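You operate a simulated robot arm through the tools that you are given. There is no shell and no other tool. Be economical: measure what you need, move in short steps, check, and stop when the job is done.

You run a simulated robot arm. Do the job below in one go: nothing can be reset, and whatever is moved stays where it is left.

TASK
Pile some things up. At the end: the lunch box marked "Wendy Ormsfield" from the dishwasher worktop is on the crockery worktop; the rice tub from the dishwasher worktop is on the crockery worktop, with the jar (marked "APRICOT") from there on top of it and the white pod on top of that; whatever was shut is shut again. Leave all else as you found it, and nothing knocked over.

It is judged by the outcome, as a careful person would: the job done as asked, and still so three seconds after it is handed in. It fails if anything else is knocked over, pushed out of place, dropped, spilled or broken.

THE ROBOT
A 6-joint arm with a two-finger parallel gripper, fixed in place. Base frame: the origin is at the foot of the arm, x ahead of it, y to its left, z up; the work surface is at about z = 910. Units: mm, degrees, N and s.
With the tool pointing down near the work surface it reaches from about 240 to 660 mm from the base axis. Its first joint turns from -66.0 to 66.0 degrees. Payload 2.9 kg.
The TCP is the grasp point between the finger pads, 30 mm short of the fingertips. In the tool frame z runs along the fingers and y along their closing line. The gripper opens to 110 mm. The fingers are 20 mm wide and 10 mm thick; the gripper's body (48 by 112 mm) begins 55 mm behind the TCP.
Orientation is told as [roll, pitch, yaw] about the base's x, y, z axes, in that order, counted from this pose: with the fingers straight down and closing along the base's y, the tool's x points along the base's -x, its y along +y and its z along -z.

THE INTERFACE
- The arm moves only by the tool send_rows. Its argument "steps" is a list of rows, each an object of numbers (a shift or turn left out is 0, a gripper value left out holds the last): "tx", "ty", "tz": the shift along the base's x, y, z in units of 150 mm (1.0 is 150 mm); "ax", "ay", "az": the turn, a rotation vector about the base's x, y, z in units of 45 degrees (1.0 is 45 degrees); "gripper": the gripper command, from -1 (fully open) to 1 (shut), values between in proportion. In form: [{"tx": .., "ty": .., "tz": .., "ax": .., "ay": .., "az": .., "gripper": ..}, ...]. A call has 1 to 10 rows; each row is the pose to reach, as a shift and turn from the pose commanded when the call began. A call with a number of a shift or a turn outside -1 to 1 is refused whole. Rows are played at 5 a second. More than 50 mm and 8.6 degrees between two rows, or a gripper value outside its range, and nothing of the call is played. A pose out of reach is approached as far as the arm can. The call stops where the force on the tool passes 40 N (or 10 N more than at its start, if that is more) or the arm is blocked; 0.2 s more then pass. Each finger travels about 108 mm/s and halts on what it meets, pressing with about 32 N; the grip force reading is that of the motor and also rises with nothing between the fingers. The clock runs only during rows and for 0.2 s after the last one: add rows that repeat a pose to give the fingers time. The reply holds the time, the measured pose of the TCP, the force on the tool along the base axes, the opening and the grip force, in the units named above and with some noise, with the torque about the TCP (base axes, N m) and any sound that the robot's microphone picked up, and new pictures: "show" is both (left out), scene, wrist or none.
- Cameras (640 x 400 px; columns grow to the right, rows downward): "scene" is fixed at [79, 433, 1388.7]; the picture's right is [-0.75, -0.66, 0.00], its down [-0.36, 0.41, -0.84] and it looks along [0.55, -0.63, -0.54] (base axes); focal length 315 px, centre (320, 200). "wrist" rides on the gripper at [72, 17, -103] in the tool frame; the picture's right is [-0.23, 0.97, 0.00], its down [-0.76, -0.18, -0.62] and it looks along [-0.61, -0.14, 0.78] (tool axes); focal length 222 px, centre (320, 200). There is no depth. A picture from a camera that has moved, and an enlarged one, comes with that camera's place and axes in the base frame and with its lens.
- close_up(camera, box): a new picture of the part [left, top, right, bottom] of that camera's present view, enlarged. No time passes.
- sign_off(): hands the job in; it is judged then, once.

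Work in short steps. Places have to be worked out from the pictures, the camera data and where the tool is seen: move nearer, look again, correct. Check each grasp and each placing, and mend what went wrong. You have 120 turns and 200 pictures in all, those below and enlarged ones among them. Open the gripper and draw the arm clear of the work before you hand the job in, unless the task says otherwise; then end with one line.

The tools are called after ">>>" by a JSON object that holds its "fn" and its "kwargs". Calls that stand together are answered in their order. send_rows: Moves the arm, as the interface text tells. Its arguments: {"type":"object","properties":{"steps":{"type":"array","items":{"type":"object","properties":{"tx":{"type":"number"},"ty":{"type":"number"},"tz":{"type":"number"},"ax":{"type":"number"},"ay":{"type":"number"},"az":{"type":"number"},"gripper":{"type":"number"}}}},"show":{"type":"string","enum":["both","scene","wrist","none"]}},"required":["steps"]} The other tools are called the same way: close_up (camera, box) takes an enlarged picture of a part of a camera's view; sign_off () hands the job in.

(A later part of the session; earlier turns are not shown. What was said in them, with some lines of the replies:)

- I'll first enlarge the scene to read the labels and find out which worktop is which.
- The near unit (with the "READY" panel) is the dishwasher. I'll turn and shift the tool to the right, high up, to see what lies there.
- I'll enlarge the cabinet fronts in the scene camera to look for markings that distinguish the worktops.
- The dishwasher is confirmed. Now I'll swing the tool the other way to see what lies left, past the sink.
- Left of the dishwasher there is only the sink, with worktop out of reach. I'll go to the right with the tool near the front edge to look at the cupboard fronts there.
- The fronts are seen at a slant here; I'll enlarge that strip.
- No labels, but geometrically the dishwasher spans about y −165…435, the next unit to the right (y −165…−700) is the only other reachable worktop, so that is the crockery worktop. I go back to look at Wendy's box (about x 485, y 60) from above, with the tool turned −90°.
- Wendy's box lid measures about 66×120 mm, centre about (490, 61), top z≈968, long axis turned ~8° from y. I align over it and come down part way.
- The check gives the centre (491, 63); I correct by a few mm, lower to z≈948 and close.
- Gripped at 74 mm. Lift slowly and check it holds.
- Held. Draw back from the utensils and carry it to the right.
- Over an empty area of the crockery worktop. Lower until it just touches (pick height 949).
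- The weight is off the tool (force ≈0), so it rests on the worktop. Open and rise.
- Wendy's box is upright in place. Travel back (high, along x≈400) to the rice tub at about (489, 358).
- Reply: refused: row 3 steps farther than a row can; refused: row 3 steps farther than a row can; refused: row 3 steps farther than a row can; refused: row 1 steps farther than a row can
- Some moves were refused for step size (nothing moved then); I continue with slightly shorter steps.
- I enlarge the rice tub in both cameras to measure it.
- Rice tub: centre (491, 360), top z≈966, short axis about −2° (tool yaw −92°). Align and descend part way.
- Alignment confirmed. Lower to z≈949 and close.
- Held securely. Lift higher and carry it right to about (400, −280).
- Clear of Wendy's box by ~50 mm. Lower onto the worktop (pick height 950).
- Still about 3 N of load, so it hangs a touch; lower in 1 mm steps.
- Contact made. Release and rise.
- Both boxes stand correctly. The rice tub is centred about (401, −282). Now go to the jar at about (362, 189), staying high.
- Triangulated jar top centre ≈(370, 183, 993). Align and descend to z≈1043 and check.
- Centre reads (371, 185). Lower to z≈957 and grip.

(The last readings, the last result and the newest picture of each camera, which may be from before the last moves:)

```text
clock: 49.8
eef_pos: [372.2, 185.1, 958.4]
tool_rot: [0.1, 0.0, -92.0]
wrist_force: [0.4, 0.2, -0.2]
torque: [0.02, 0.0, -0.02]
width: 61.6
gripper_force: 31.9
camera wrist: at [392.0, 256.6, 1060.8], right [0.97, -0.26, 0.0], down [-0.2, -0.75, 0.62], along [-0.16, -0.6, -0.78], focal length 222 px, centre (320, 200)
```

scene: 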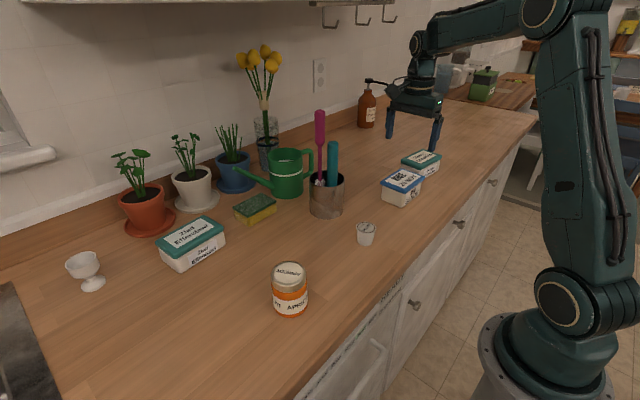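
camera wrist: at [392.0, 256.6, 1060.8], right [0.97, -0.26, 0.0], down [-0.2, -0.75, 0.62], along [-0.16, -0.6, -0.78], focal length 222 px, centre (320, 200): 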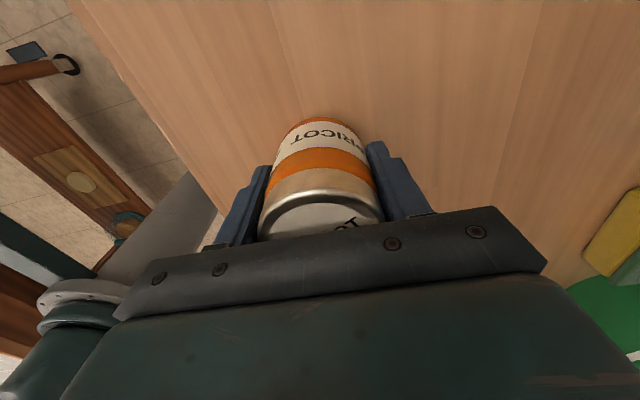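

Gripped at 62 mm. Lift and carry to the rice tub at (401, −282).

>>> {"fn": "send_rows", "kwargs": {"steps": [{"tz": 0.2}, {"tz": 0.5}, {"tz": 0.8}, {"tz": 0.95, "ty": -0.15}, {"tz": 0.95, "ty": -0.4}, {"tz": 0.95, "ty": -0.65}, {"tz": 0.95, "ty": -0.9}, {"tz": 0.95, "ty": -1}], "show": "scene"}}

>>> {"fn": "send_rows", "kwargs": {"steps": [{"ty": -0.25}, {"ty": -0.5}, {"ty": -0.75}, {"ty": -1}], "show": "none"}}

>>> {"fn": "send_rows", "kwargs": {"steps": [{"ty": -0.25, "tx": 0.1}, {"ty": -0.5, "tx": 0.19}, {"ty": -0.75, "tx": 0.19}, {"ty": -1, "tx": 0.19}], "show": "none"}}

```text
clock: 51.6
eef_pos: [372.9, 32.8, 1100.5]
tool_rot: [0.0, -0.1, -92.0]
wrist_force: [-0.8, -0.4, -3.0]
torque: [-0.01, -0.02, 0.0]
width: 61.3
gripper_force: 31.8
```

scene: 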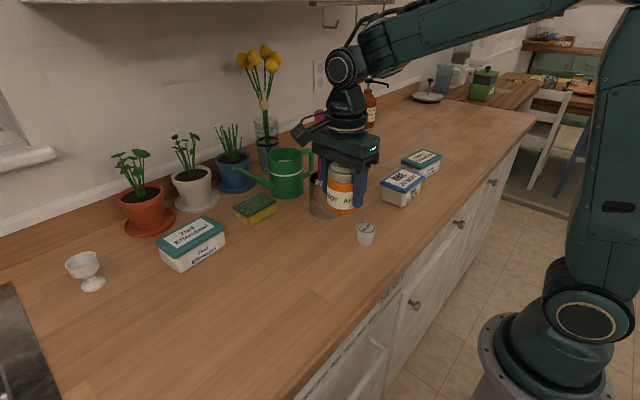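

```text
clock: 52.6
eef_pos: [372.8, -116.9, 1098.7]
tool_rot: [-0.1, 0.0, -92.0]
wrist_force: [-0.8, -0.8, -3.5]
torque: [0.01, -0.03, 0.03]
width: 61.2
gripper_force: 31.4
```

```text
clock: 53.6
eef_pos: [398.9, -267.3, 1098.9]
tool_rot: [0.0, -0.1, -92.0]
wrist_force: [-0.3, -0.4, -3.6]
torque: [0.01, -0.02, -0.04]
width: 61.5
gripper_force: 32.1
```

Final approach over the tub: shift to (401, −283) and lower to ~15 mm above contact (expected contact z≈1014).

>>> {"fn": "send_rows", "kwargs": {"steps": [{"tx": 0.01, "ty": -0.105}, {"tx": 0.01, "ty": -0.105, "tz": -0.25}, {"tx": 0.01, "ty": -0.105, "tz": -0.45}, {"tx": 0.01, "ty": -0.105, "tz": -0.45}], "show": "both"}}

```text
clock: 54.6
eef_pos: [401.0, -282.6, 1031.4]
tool_rot: [0.0, 0.0, -92.1]
wrist_force: [0.6, -0.1, -3.2]
torque: [0.0, -0.01, 0.03]
width: 61.2
gripper_force: 31.9
camera wrist: at [421.3, -209.7, 1134.5], right [0.97, -0.26, 0.0], down [-0.2, -0.75, 0.62], along [-0.16, -0.6, -0.78], focal length 222 px, centre (320, 200)
```

scene: 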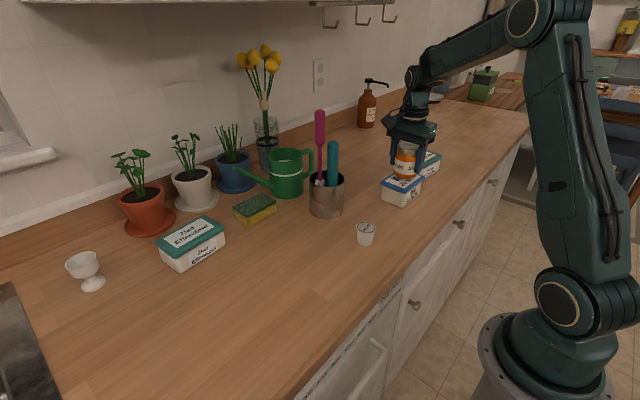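
wrist: 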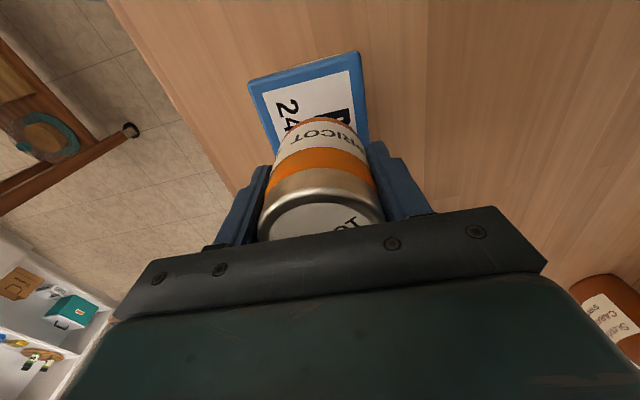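

Jar is centred over the lid. Lower gently in small steps until load comes off.

>>> {"fn": "send_rows", "kwargs": {"steps": [{"tz": -0.06}, {"tz": -0.09}, {"tz": -0.1}, {"tz": -0.107}, {"tz": -0.107}], "show": "none"}}

```text
clock: 55.8
eef_pos: [402.5, -281.8, 1017.2]
tool_rot: [0.3, -0.2, -92.1]
wrist_force: [0.1, -2.3, 22.2]
torque: [-0.1, 0.54, 0.22]
width: 61.4
gripper_force: 32.3
```

Contact at about z=1017 and pressing a bit; back off ~1.5 mm to relieve.

>>> {"fn": "send_rows", "kwargs": {"steps": [{"tz": 0.008}, {"tz": 0.008}], "show": "none"}}

```text
clock: 56.4
eef_pos: [402.8, -281.6, 1019.5]
tool_rot: [0.0, 0.0, -92.0]
wrist_force: [2.6, -2.4, 10.5]
torque: [-0.53, -0.19, 0.08]
width: 61.2
gripper_force: 32.0
```

>>> {"fn": "send_rows", "kwargs": {"steps": [{"tz": 0.004}, {"tz": 0.004}], "show": "none"}}

```text
clock: 57.0
eef_pos: [401.0, -281.7, 1017.4]
tool_rot: [-0.1, 0.1, -92.1]
wrist_force: [0.8, -1.0, 3.3]
torque: [-0.19, -0.14, 0.03]
width: 61.2
gripper_force: 32.5
```

Nearly unloaded and resting on the lid. Open and rise straight up.

>>> {"fn": "send_rows", "kwargs": {"steps": [{"gripper": 0.2}, {"gripper": -0.6}, {"gripper": -0.6}, {"gripper": -0.6}, {"tz": 0.2, "gripper": -0.6}, {"tz": 0.5, "gripper": -0.6}, {"tz": 0.8, "gripper": -0.6}, {"tz": 1, "gripper": -0.6}], "show": "both"}}

>>> {"fn": "close_up", "kwargs": {"camera": "scene", "box": [330, 120, 470, 260]}}

```text
clock: 58.8
eef_pos: [401.9, -282.4, 1170.2]
tool_rot: [-0.1, -0.1, -92.0]
wrist_force: [0.7, -0.7, -0.2]
torque: [0.0, 0.0, 0.0]
width: 88.0
gripper_force: 0.1
camera wrist: at [421.0, -209.8, 1272.3], right [0.97, -0.26, 0.0], down [-0.2, -0.75, 0.62], along [-0.16, -0.6, -0.78], focal length 222 px, centre (320, 200)
```

scene: 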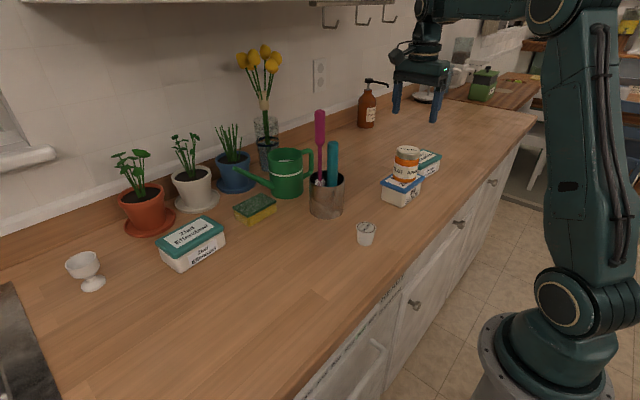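
wrist: 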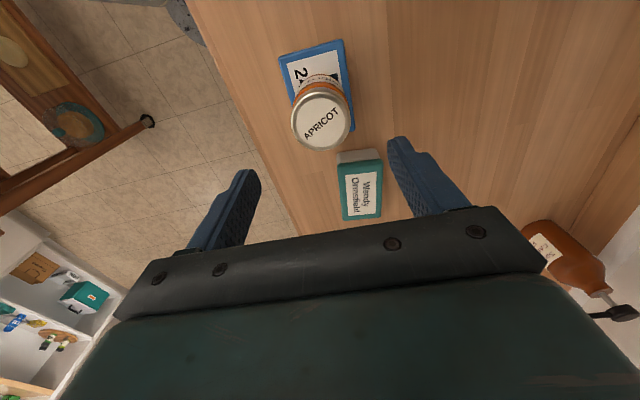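

```text
2.86 times, centred on (400, 190) of scene
camera zoom: at [79.0, 433.0, 1388.7], right [-0.75, -0.66, 0.0], down [-0.36, 0.41, -0.84], along [0.55, -0.63, -0.54], focal length 899 px, centre (91, 229)
```

zoom: 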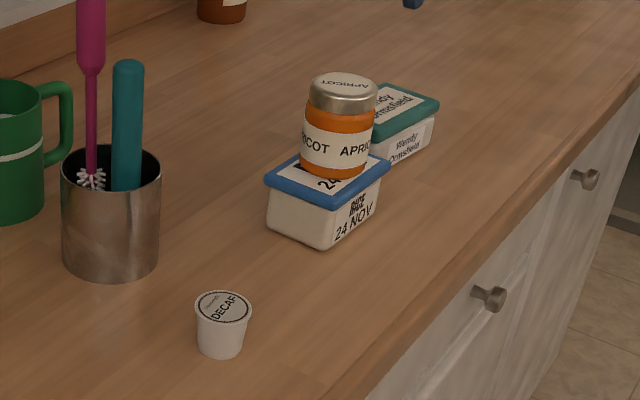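

The jar stands upright on the tub. Next the pod at about (369, −58): move above it.

>>> {"fn": "send_rows", "kwargs": {"steps": [{"ty": 0.25, "tx": -0.1}, {"ty": 0.5, "tx": -0.2}, {"ty": 0.75, "tx": -0.21}, {"ty": 1, "tx": -0.21}], "show": "none"}}

>>> {"fn": "send_rows", "kwargs": {"steps": [{"ty": 0.25}, {"ty": 0.49}, {"ty": 0.49, "tz": -0.3}, {"ty": 0.49, "tz": -0.6}, {"ty": 0.49, "tz": -0.8}], "show": "wrist"}}

>>> {"fn": "close_up", "kwargs": {"camera": "wrist", "box": [260, 60, 400, 200]}}

>>> {"fn": "close_up", "kwargs": {"camera": "scene", "box": [330, 190, 410, 260]}}

```text
clock: 59.8
eef_pos: [369.4, -132.0, 1167.2]
tool_rot: [0.0, 0.0, -92.1]
wrist_force: [0.0, 0.6, -1.2]
torque: [0.0, -0.01, 0.01]
width: 88.0
gripper_force: 0.1
```

```text
clock: 61.0
eef_pos: [369.6, -58.2, 1047.6]
tool_rot: [0.0, 0.0, -92.0]
wrist_force: [0.5, -0.4, 0.2]
torque: [-0.01, 0.01, 0.0]
width: 87.8
gripper_force: 0.0
camera wrist: at [389.3, 14.5, 1150.9], right [0.97, -0.26, 0.0], down [-0.2, -0.75, 0.62], along [-0.16, -0.6, -0.78], focal length 222 px, centre (320, 200)
```

wrist: 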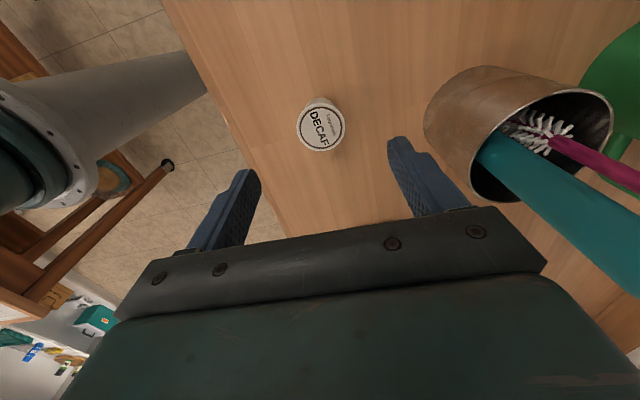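

```text
2.86 times, centred on (330, 130) of wrist
camera zoom: at [389.3, 14.5, 1150.9], right [0.97, -0.26, 0.0], down [-0.2, -0.75, 0.62], along [-0.16, -0.6, -0.78], focal length 635 px, centre (291, 400)
```

zoom: 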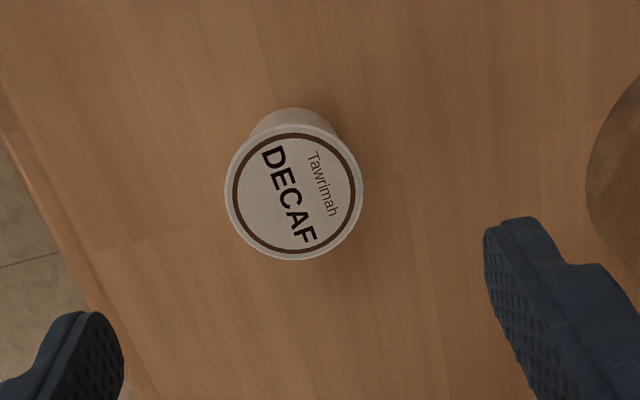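

```text
5.71 times, centred on (370, 225) of scene
camera zoom: at [79.0, 433.0, 1388.7], right [-0.75, -0.66, 0.0], down [-0.36, 0.41, -0.84], along [0.55, -0.63, -0.54], focal length 1799 px, centre (34, 57)
```

zoom: 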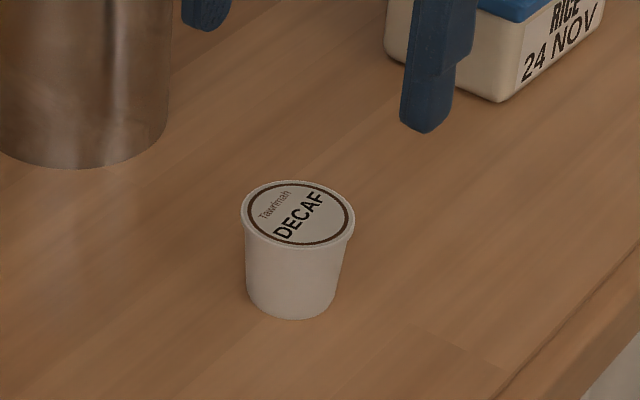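

Pod centre (370.5, −57), rim z≈954, rim diameter ≈43 mm. Lower to z≈951 and close gently to a limited opening.

>>> {"fn": "send_rows", "kwargs": {"steps": [{"tx": 0.006, "ty": 0.008, "tz": -0.25}, {"tx": 0.006, "ty": 0.008, "tz": -0.5}, {"tx": 0.006, "ty": 0.008, "tz": -0.64}, {"tx": 0.006, "ty": 0.008, "tz": -0.64, "gripper": 0}, {"tx": 0.006, "ty": 0.008, "tz": -0.64, "gripper": 0.27}, {"tx": 0.006, "ty": 0.008, "tz": -0.64, "gripper": 0.27}], "show": "both"}}

```text
clock: 62.4
eef_pos: [371.3, -56.8, 952.0]
tool_rot: [0.0, 0.0, -92.0]
wrist_force: [0.0, 0.2, -0.5]
torque: [0.0, -0.01, 0.04]
width: 42.2
gripper_force: 31.7
camera wrist: at [390.8, 15.6, 1054.5], right [0.97, -0.26, 0.0], down [-0.2, -0.75, 0.62], along [-0.16, -0.6, -0.78], focal length 222 px, centre (320, 200)
```

scene: 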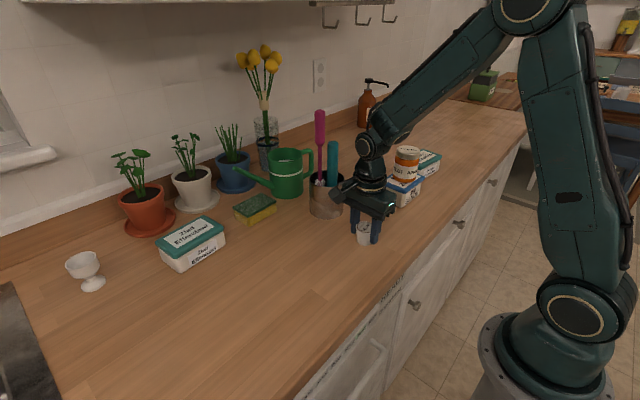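
wrist: 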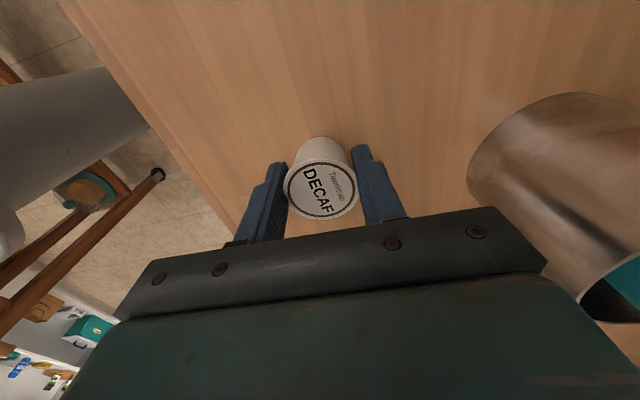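

Gripped at the rim (42 mm). Lift and check it.

>>> {"fn": "send_rows", "kwargs": {"steps": [{"tz": 0.1, "gripper": 0.3}, {"tz": 0.3, "gripper": 0.3}, {"tz": 0.6, "gripper": 0.3}, {"tz": 0.9, "gripper": 0.3}, {"tz": 1, "gripper": 0.3}], "show": "both"}}

```text
clock: 63.6
eef_pos: [371.5, -57.4, 1103.2]
tool_rot: [0.1, -0.1, -92.1]
wrist_force: [-0.2, -0.8, -1.1]
torque: [-0.01, -0.02, -0.01]
width: 42.2
gripper_force: 32.2
camera wrist: at [390.9, 15.3, 1205.9], right [0.97, -0.26, 0.0], down [-0.2, -0.75, 0.62], along [-0.16, -0.6, -0.78], focal length 222 px, centre (320, 200)
```

scene: 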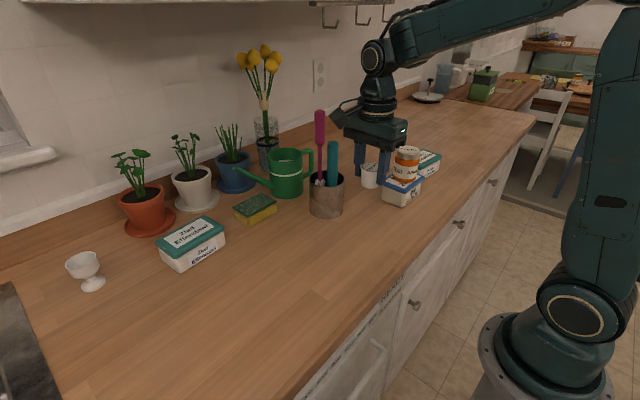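
wrist: 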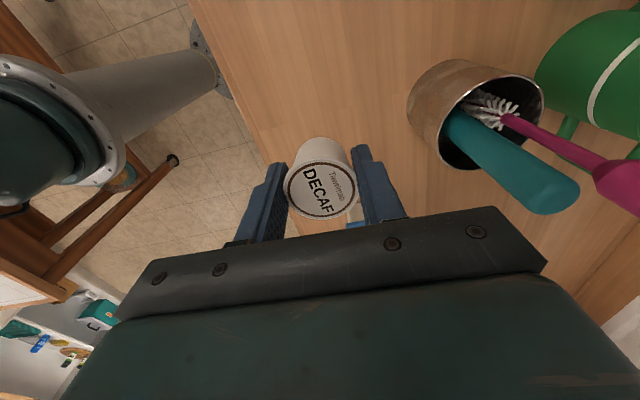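

Held straight. Raise and carry over the jar at (402, −283).

>>> {"fn": "send_rows", "kwargs": {"steps": [{"tz": 0.25}, {"tz": 0.4, "ty": -0.1}, {"tz": 0.4, "ty": -0.35}, {"tz": 0.4, "ty": -0.6, "tx": 0.1}, {"tz": 0.4, "ty": -0.8, "tx": 0.2}, {"tz": 0.4, "ty": -1, "tx": 0.203}], "show": "none"}}

>>> {"fn": "send_rows", "kwargs": {"steps": [{"ty": -0.2}, {"ty": -0.35}, {"ty": -0.5}, {"ty": -0.5}], "show": "both"}}

```text
clock: 65.0
eef_pos: [401.4, -206.8, 1161.0]
tool_rot: [-0.1, 0.0, -91.9]
wrist_force: [-0.3, 0.3, -0.8]
torque: [0.03, 0.01, 0.02]
width: 42.1
gripper_force: 31.8
```

```text
clock: 66.0
eef_pos: [401.2, -283.0, 1162.6]
tool_rot: [0.1, 0.0, -92.0]
wrist_force: [0.6, 0.0, -0.4]
torque: [-0.02, -0.03, -0.03]
width: 42.3
gripper_force: 31.8
camera wrist: at [421.3, -209.6, 1265.1], right [0.97, -0.26, 0.0], down [-0.2, -0.75, 0.62], along [-0.16, -0.6, -0.78], focal length 222 px, centre (320, 200)
```

scene: 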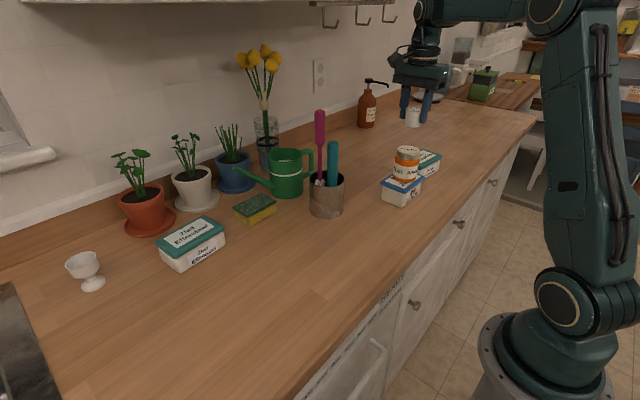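
wrist: 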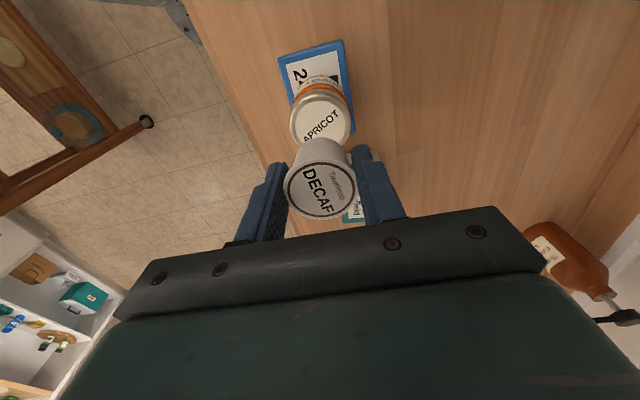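

Aligned above the jar. Lower to about 15 mm above expected contact (~1093) and look.

>>> {"fn": "send_rows", "kwargs": {"steps": [{"tz": -0.15}, {"tz": -0.28}, {"tz": -0.36}, {"tz": -0.36}], "show": "wrist"}}

>>> {"fn": "close_up", "kwargs": {"camera": "scene", "box": [370, 110, 450, 210]}}

```text
clock: 67.0
eef_pos: [402.4, -281.4, 1106.7]
tool_rot: [0.0, 0.1, -92.0]
wrist_force: [0.3, -0.1, -0.3]
torque: [0.01, -0.01, 0.01]
width: 42.0
gripper_force: 32.0
camera wrist: at [421.8, -209.4, 1210.8], right [0.97, -0.26, 0.0], down [-0.2, -0.75, 0.62], along [-0.16, -0.6, -0.78], focal length 222 px, centre (320, 200)
```

wrist: 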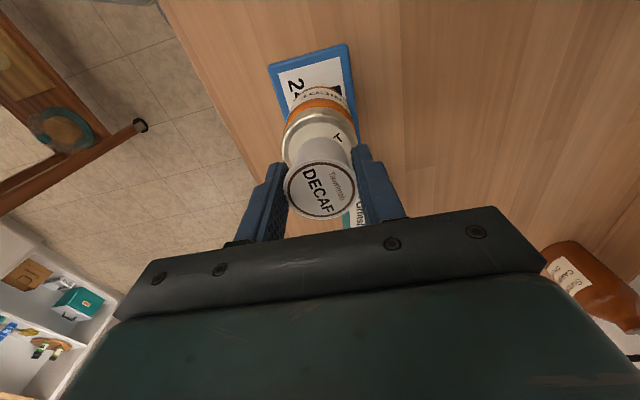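

```text
4.00 times, centred on (410, 160) of scene
camera zoom: at [79.0, 433.0, 1388.7], right [-0.75, -0.66, 0.0], down [-0.36, 0.41, -0.84], along [0.55, -0.63, -0.54], focal length 1259 px, centre (-40, 360)
```

zoom: 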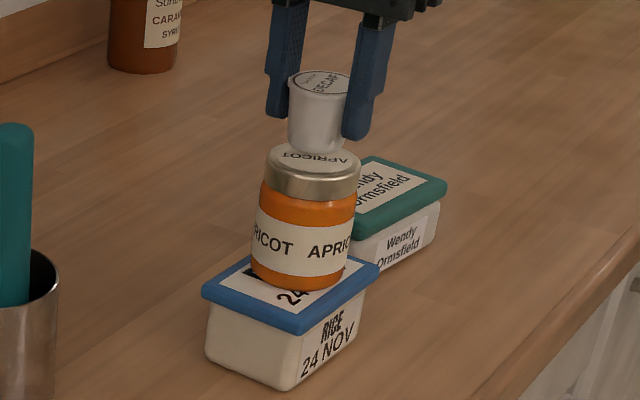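

The gap is about 11 mm and well centred. Lower slowly with small steps.

>>> {"fn": "send_rows", "kwargs": {"steps": [{"tz": -0.03}, {"tz": -0.05}, {"tz": -0.06}, {"tz": -0.067}, {"tz": -0.067}], "show": "none"}}

```text
clock: 68.2
eef_pos: [402.2, -281.9, 1098.9]
tool_rot: [0.0, 0.1, -92.1]
wrist_force: [0.1, 0.2, 0.1]
torque: [0.03, 0.0, 0.02]
width: 42.3
gripper_force: 32.1
```

>>> {"fn": "send_rows", "kwargs": {"steps": [{"tz": -0.007}, {"tz": -0.014}, {"tz": -0.02}, {"tz": -0.02}], "show": "none"}}

```text
clock: 69.2
eef_pos: [403.0, -282.6, 1096.7]
tool_rot: [0.2, -0.3, -92.1]
wrist_force: [1.2, 0.0, 21.8]
torque: [0.01, 0.02, -0.02]
width: 42.2
gripper_force: 32.1
```

Contact at z≈1096–1097 with some pressing; back off a little until nearly unloaded.

>>> {"fn": "send_rows", "kwargs": {"steps": [{"tz": 0.008}, {"tz": 0.01}, {"tz": 0.01}], "show": "none"}}

```text
clock: 70.0
eef_pos: [403.3, -282.1, 1097.6]
tool_rot: [0.0, 0.0, -92.1]
wrist_force: [2.5, -2.5, 16.8]
torque: [-0.21, -0.09, -0.03]
width: 42.4
gripper_force: 31.9
```

>>> {"fn": "send_rows", "kwargs": {"steps": [{"tz": 0.007}, {"tz": 0.007}], "show": "none"}}

```text
clock: 70.6
eef_pos: [402.7, -281.6, 1096.1]
tool_rot: [-0.1, 0.0, -92.0]
wrist_force: [1.5, -2.1, 9.4]
torque: [-0.13, -0.08, -0.01]
width: 42.2
gripper_force: 31.8
```

>>> {"fn": "send_rows", "kwargs": {"steps": [{"tz": 0.007}, {"tz": 0.007}], "show": "scene"}}

```text
clock: 71.2
eef_pos: [402.1, -282.9, 1097.5]
tool_rot: [-0.1, 0.2, -92.0]
wrist_force: [0.0, 0.0, -0.4]
torque: [0.03, -0.01, -0.02]
width: 41.9
gripper_force: 32.3
```

scene: 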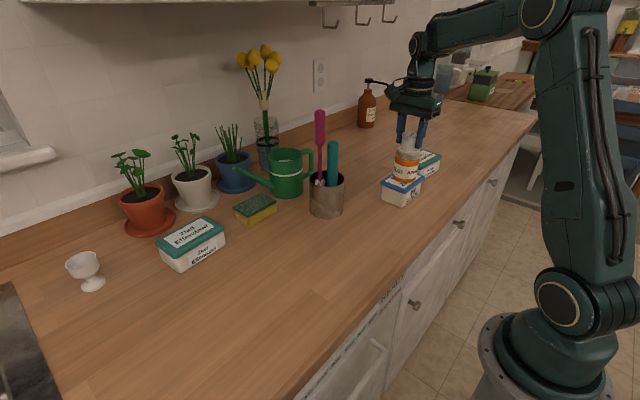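

Now just unloaded; lower half a millimetre and open the fingers gradually, then rise.

>>> {"fn": "send_rows", "kwargs": {"steps": [{"tz": -0.004}, {"tz": -0.004, "gripper": 0.18}, {"tz": -0.004, "gripper": 0.05}, {"tz": -0.004, "gripper": -0.2}, {"tz": -0.004, "gripper": -0.5}, {"tz": -0.004, "gripper": -0.5}, {"tz": 0.1, "gripper": -0.5}, {"tz": 0.3, "gripper": -0.5}, {"tz": 0.6, "gripper": -0.5}], "show": "both"}}

>>> {"fn": "close_up", "kwargs": {"camera": "scene", "box": [370, 110, 450, 210]}}

```text
clock: 73.2
eef_pos: [401.0, -281.2, 1189.2]
tool_rot: [0.0, 0.0, -92.0]
wrist_force: [0.1, 0.8, 0.4]
torque: [-0.02, -0.04, 0.01]
width: 82.5
gripper_force: 0.1
camera wrist: at [420.6, -209.6, 1292.3], right [0.97, -0.26, 0.0], down [-0.2, -0.75, 0.62], along [-0.16, -0.6, -0.78], focal length 222 px, centre (320, 200)
```

scene: 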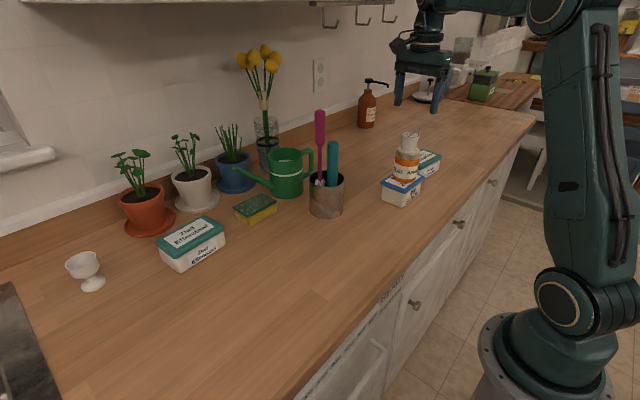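
wrist: 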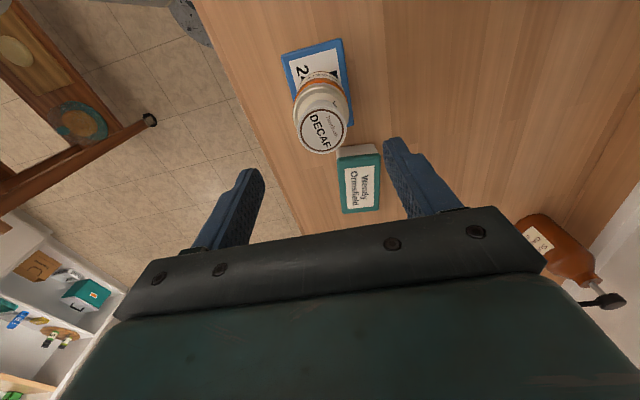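

```text
4.00 times, centred on (410, 160) of scene
camera zoom: at [79.0, 433.0, 1388.7], right [-0.75, -0.66, 0.0], down [-0.36, 0.41, -0.84], along [0.55, -0.63, -0.54], focal length 1259 px, centre (-40, 360)
```

zoom: 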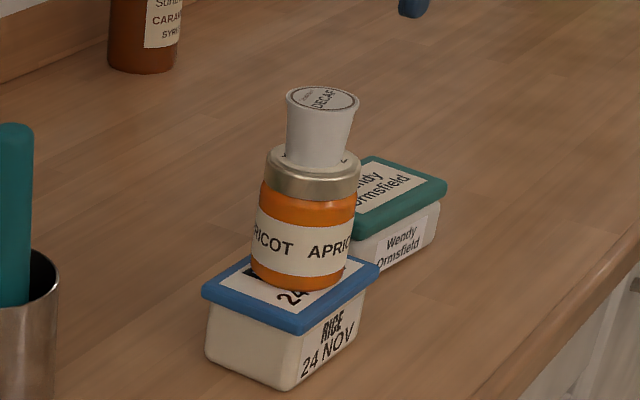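

The stack stands well: tub, jar, pod. I draw the arm clear, up and back, then take a last look.

>>> {"fn": "send_rows", "kwargs": {"steps": [{"tz": 0.2, "gripper": -1}, {"tz": 0.2, "ty": 0.25}, {"tz": 0.2, "ty": 0.5, "tx": -0.1}, {"tz": 0.2, "ty": 0.75, "tx": -0.3}, {"tz": 0.2, "ty": 1, "tx": -0.4}, {"tz": 0.2, "ty": 1, "tx": -0.4}], "show": "scene"}}

>>> {"fn": "close_up", "kwargs": {"camera": "scene", "box": [340, 100, 480, 220]}}

```text
clock: 74.6
eef_pos: [341.8, -131.4, 1219.2]
tool_rot: [0.0, 0.1, -92.0]
wrist_force: [-0.2, -0.1, -0.2]
torque: [-0.01, 0.01, 0.02]
width: 110.1
gripper_force: 0.1
```

scene: 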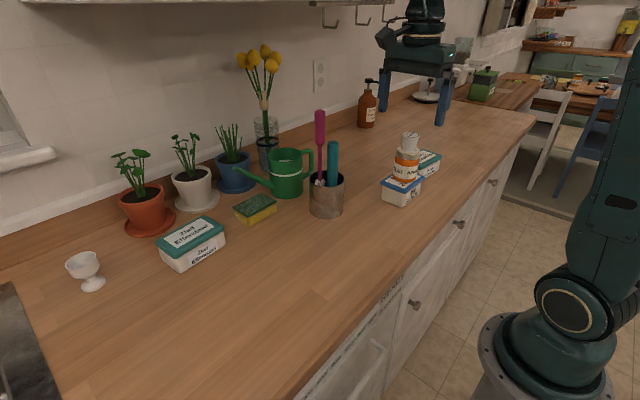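

```text
3.33 times, centred on (410, 160) of scene
camera zoom: at [79.0, 433.0, 1388.7], right [-0.75, -0.66, 0.0], down [-0.36, 0.41, -0.84], along [0.55, -0.63, -0.54], focal length 1049 px, centre (20, 333)
```

zoom: 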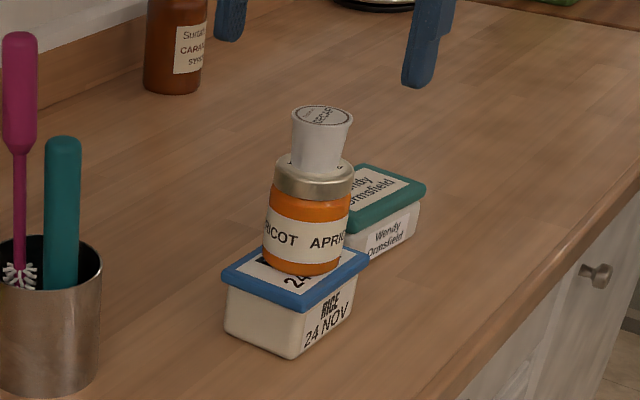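

The stack is stable, nothing else has moved, and the arm is clear with the gripper open. I hand the job in.

>>> {"fn": "sign_off", "kwargs": {}}

```text
The job is handed in.
```

I put Wendy Ormsfield's lunch box and the rice tub on the crockery worktop, with the APRICOT jar on the tub and the white pod on the jar. No worktop is labelled, so I took the crockery worktop to be the one right of the dishwasher, the only other one in reach. I opened nothing, so there was nothing to shut, and nothing else was moved.
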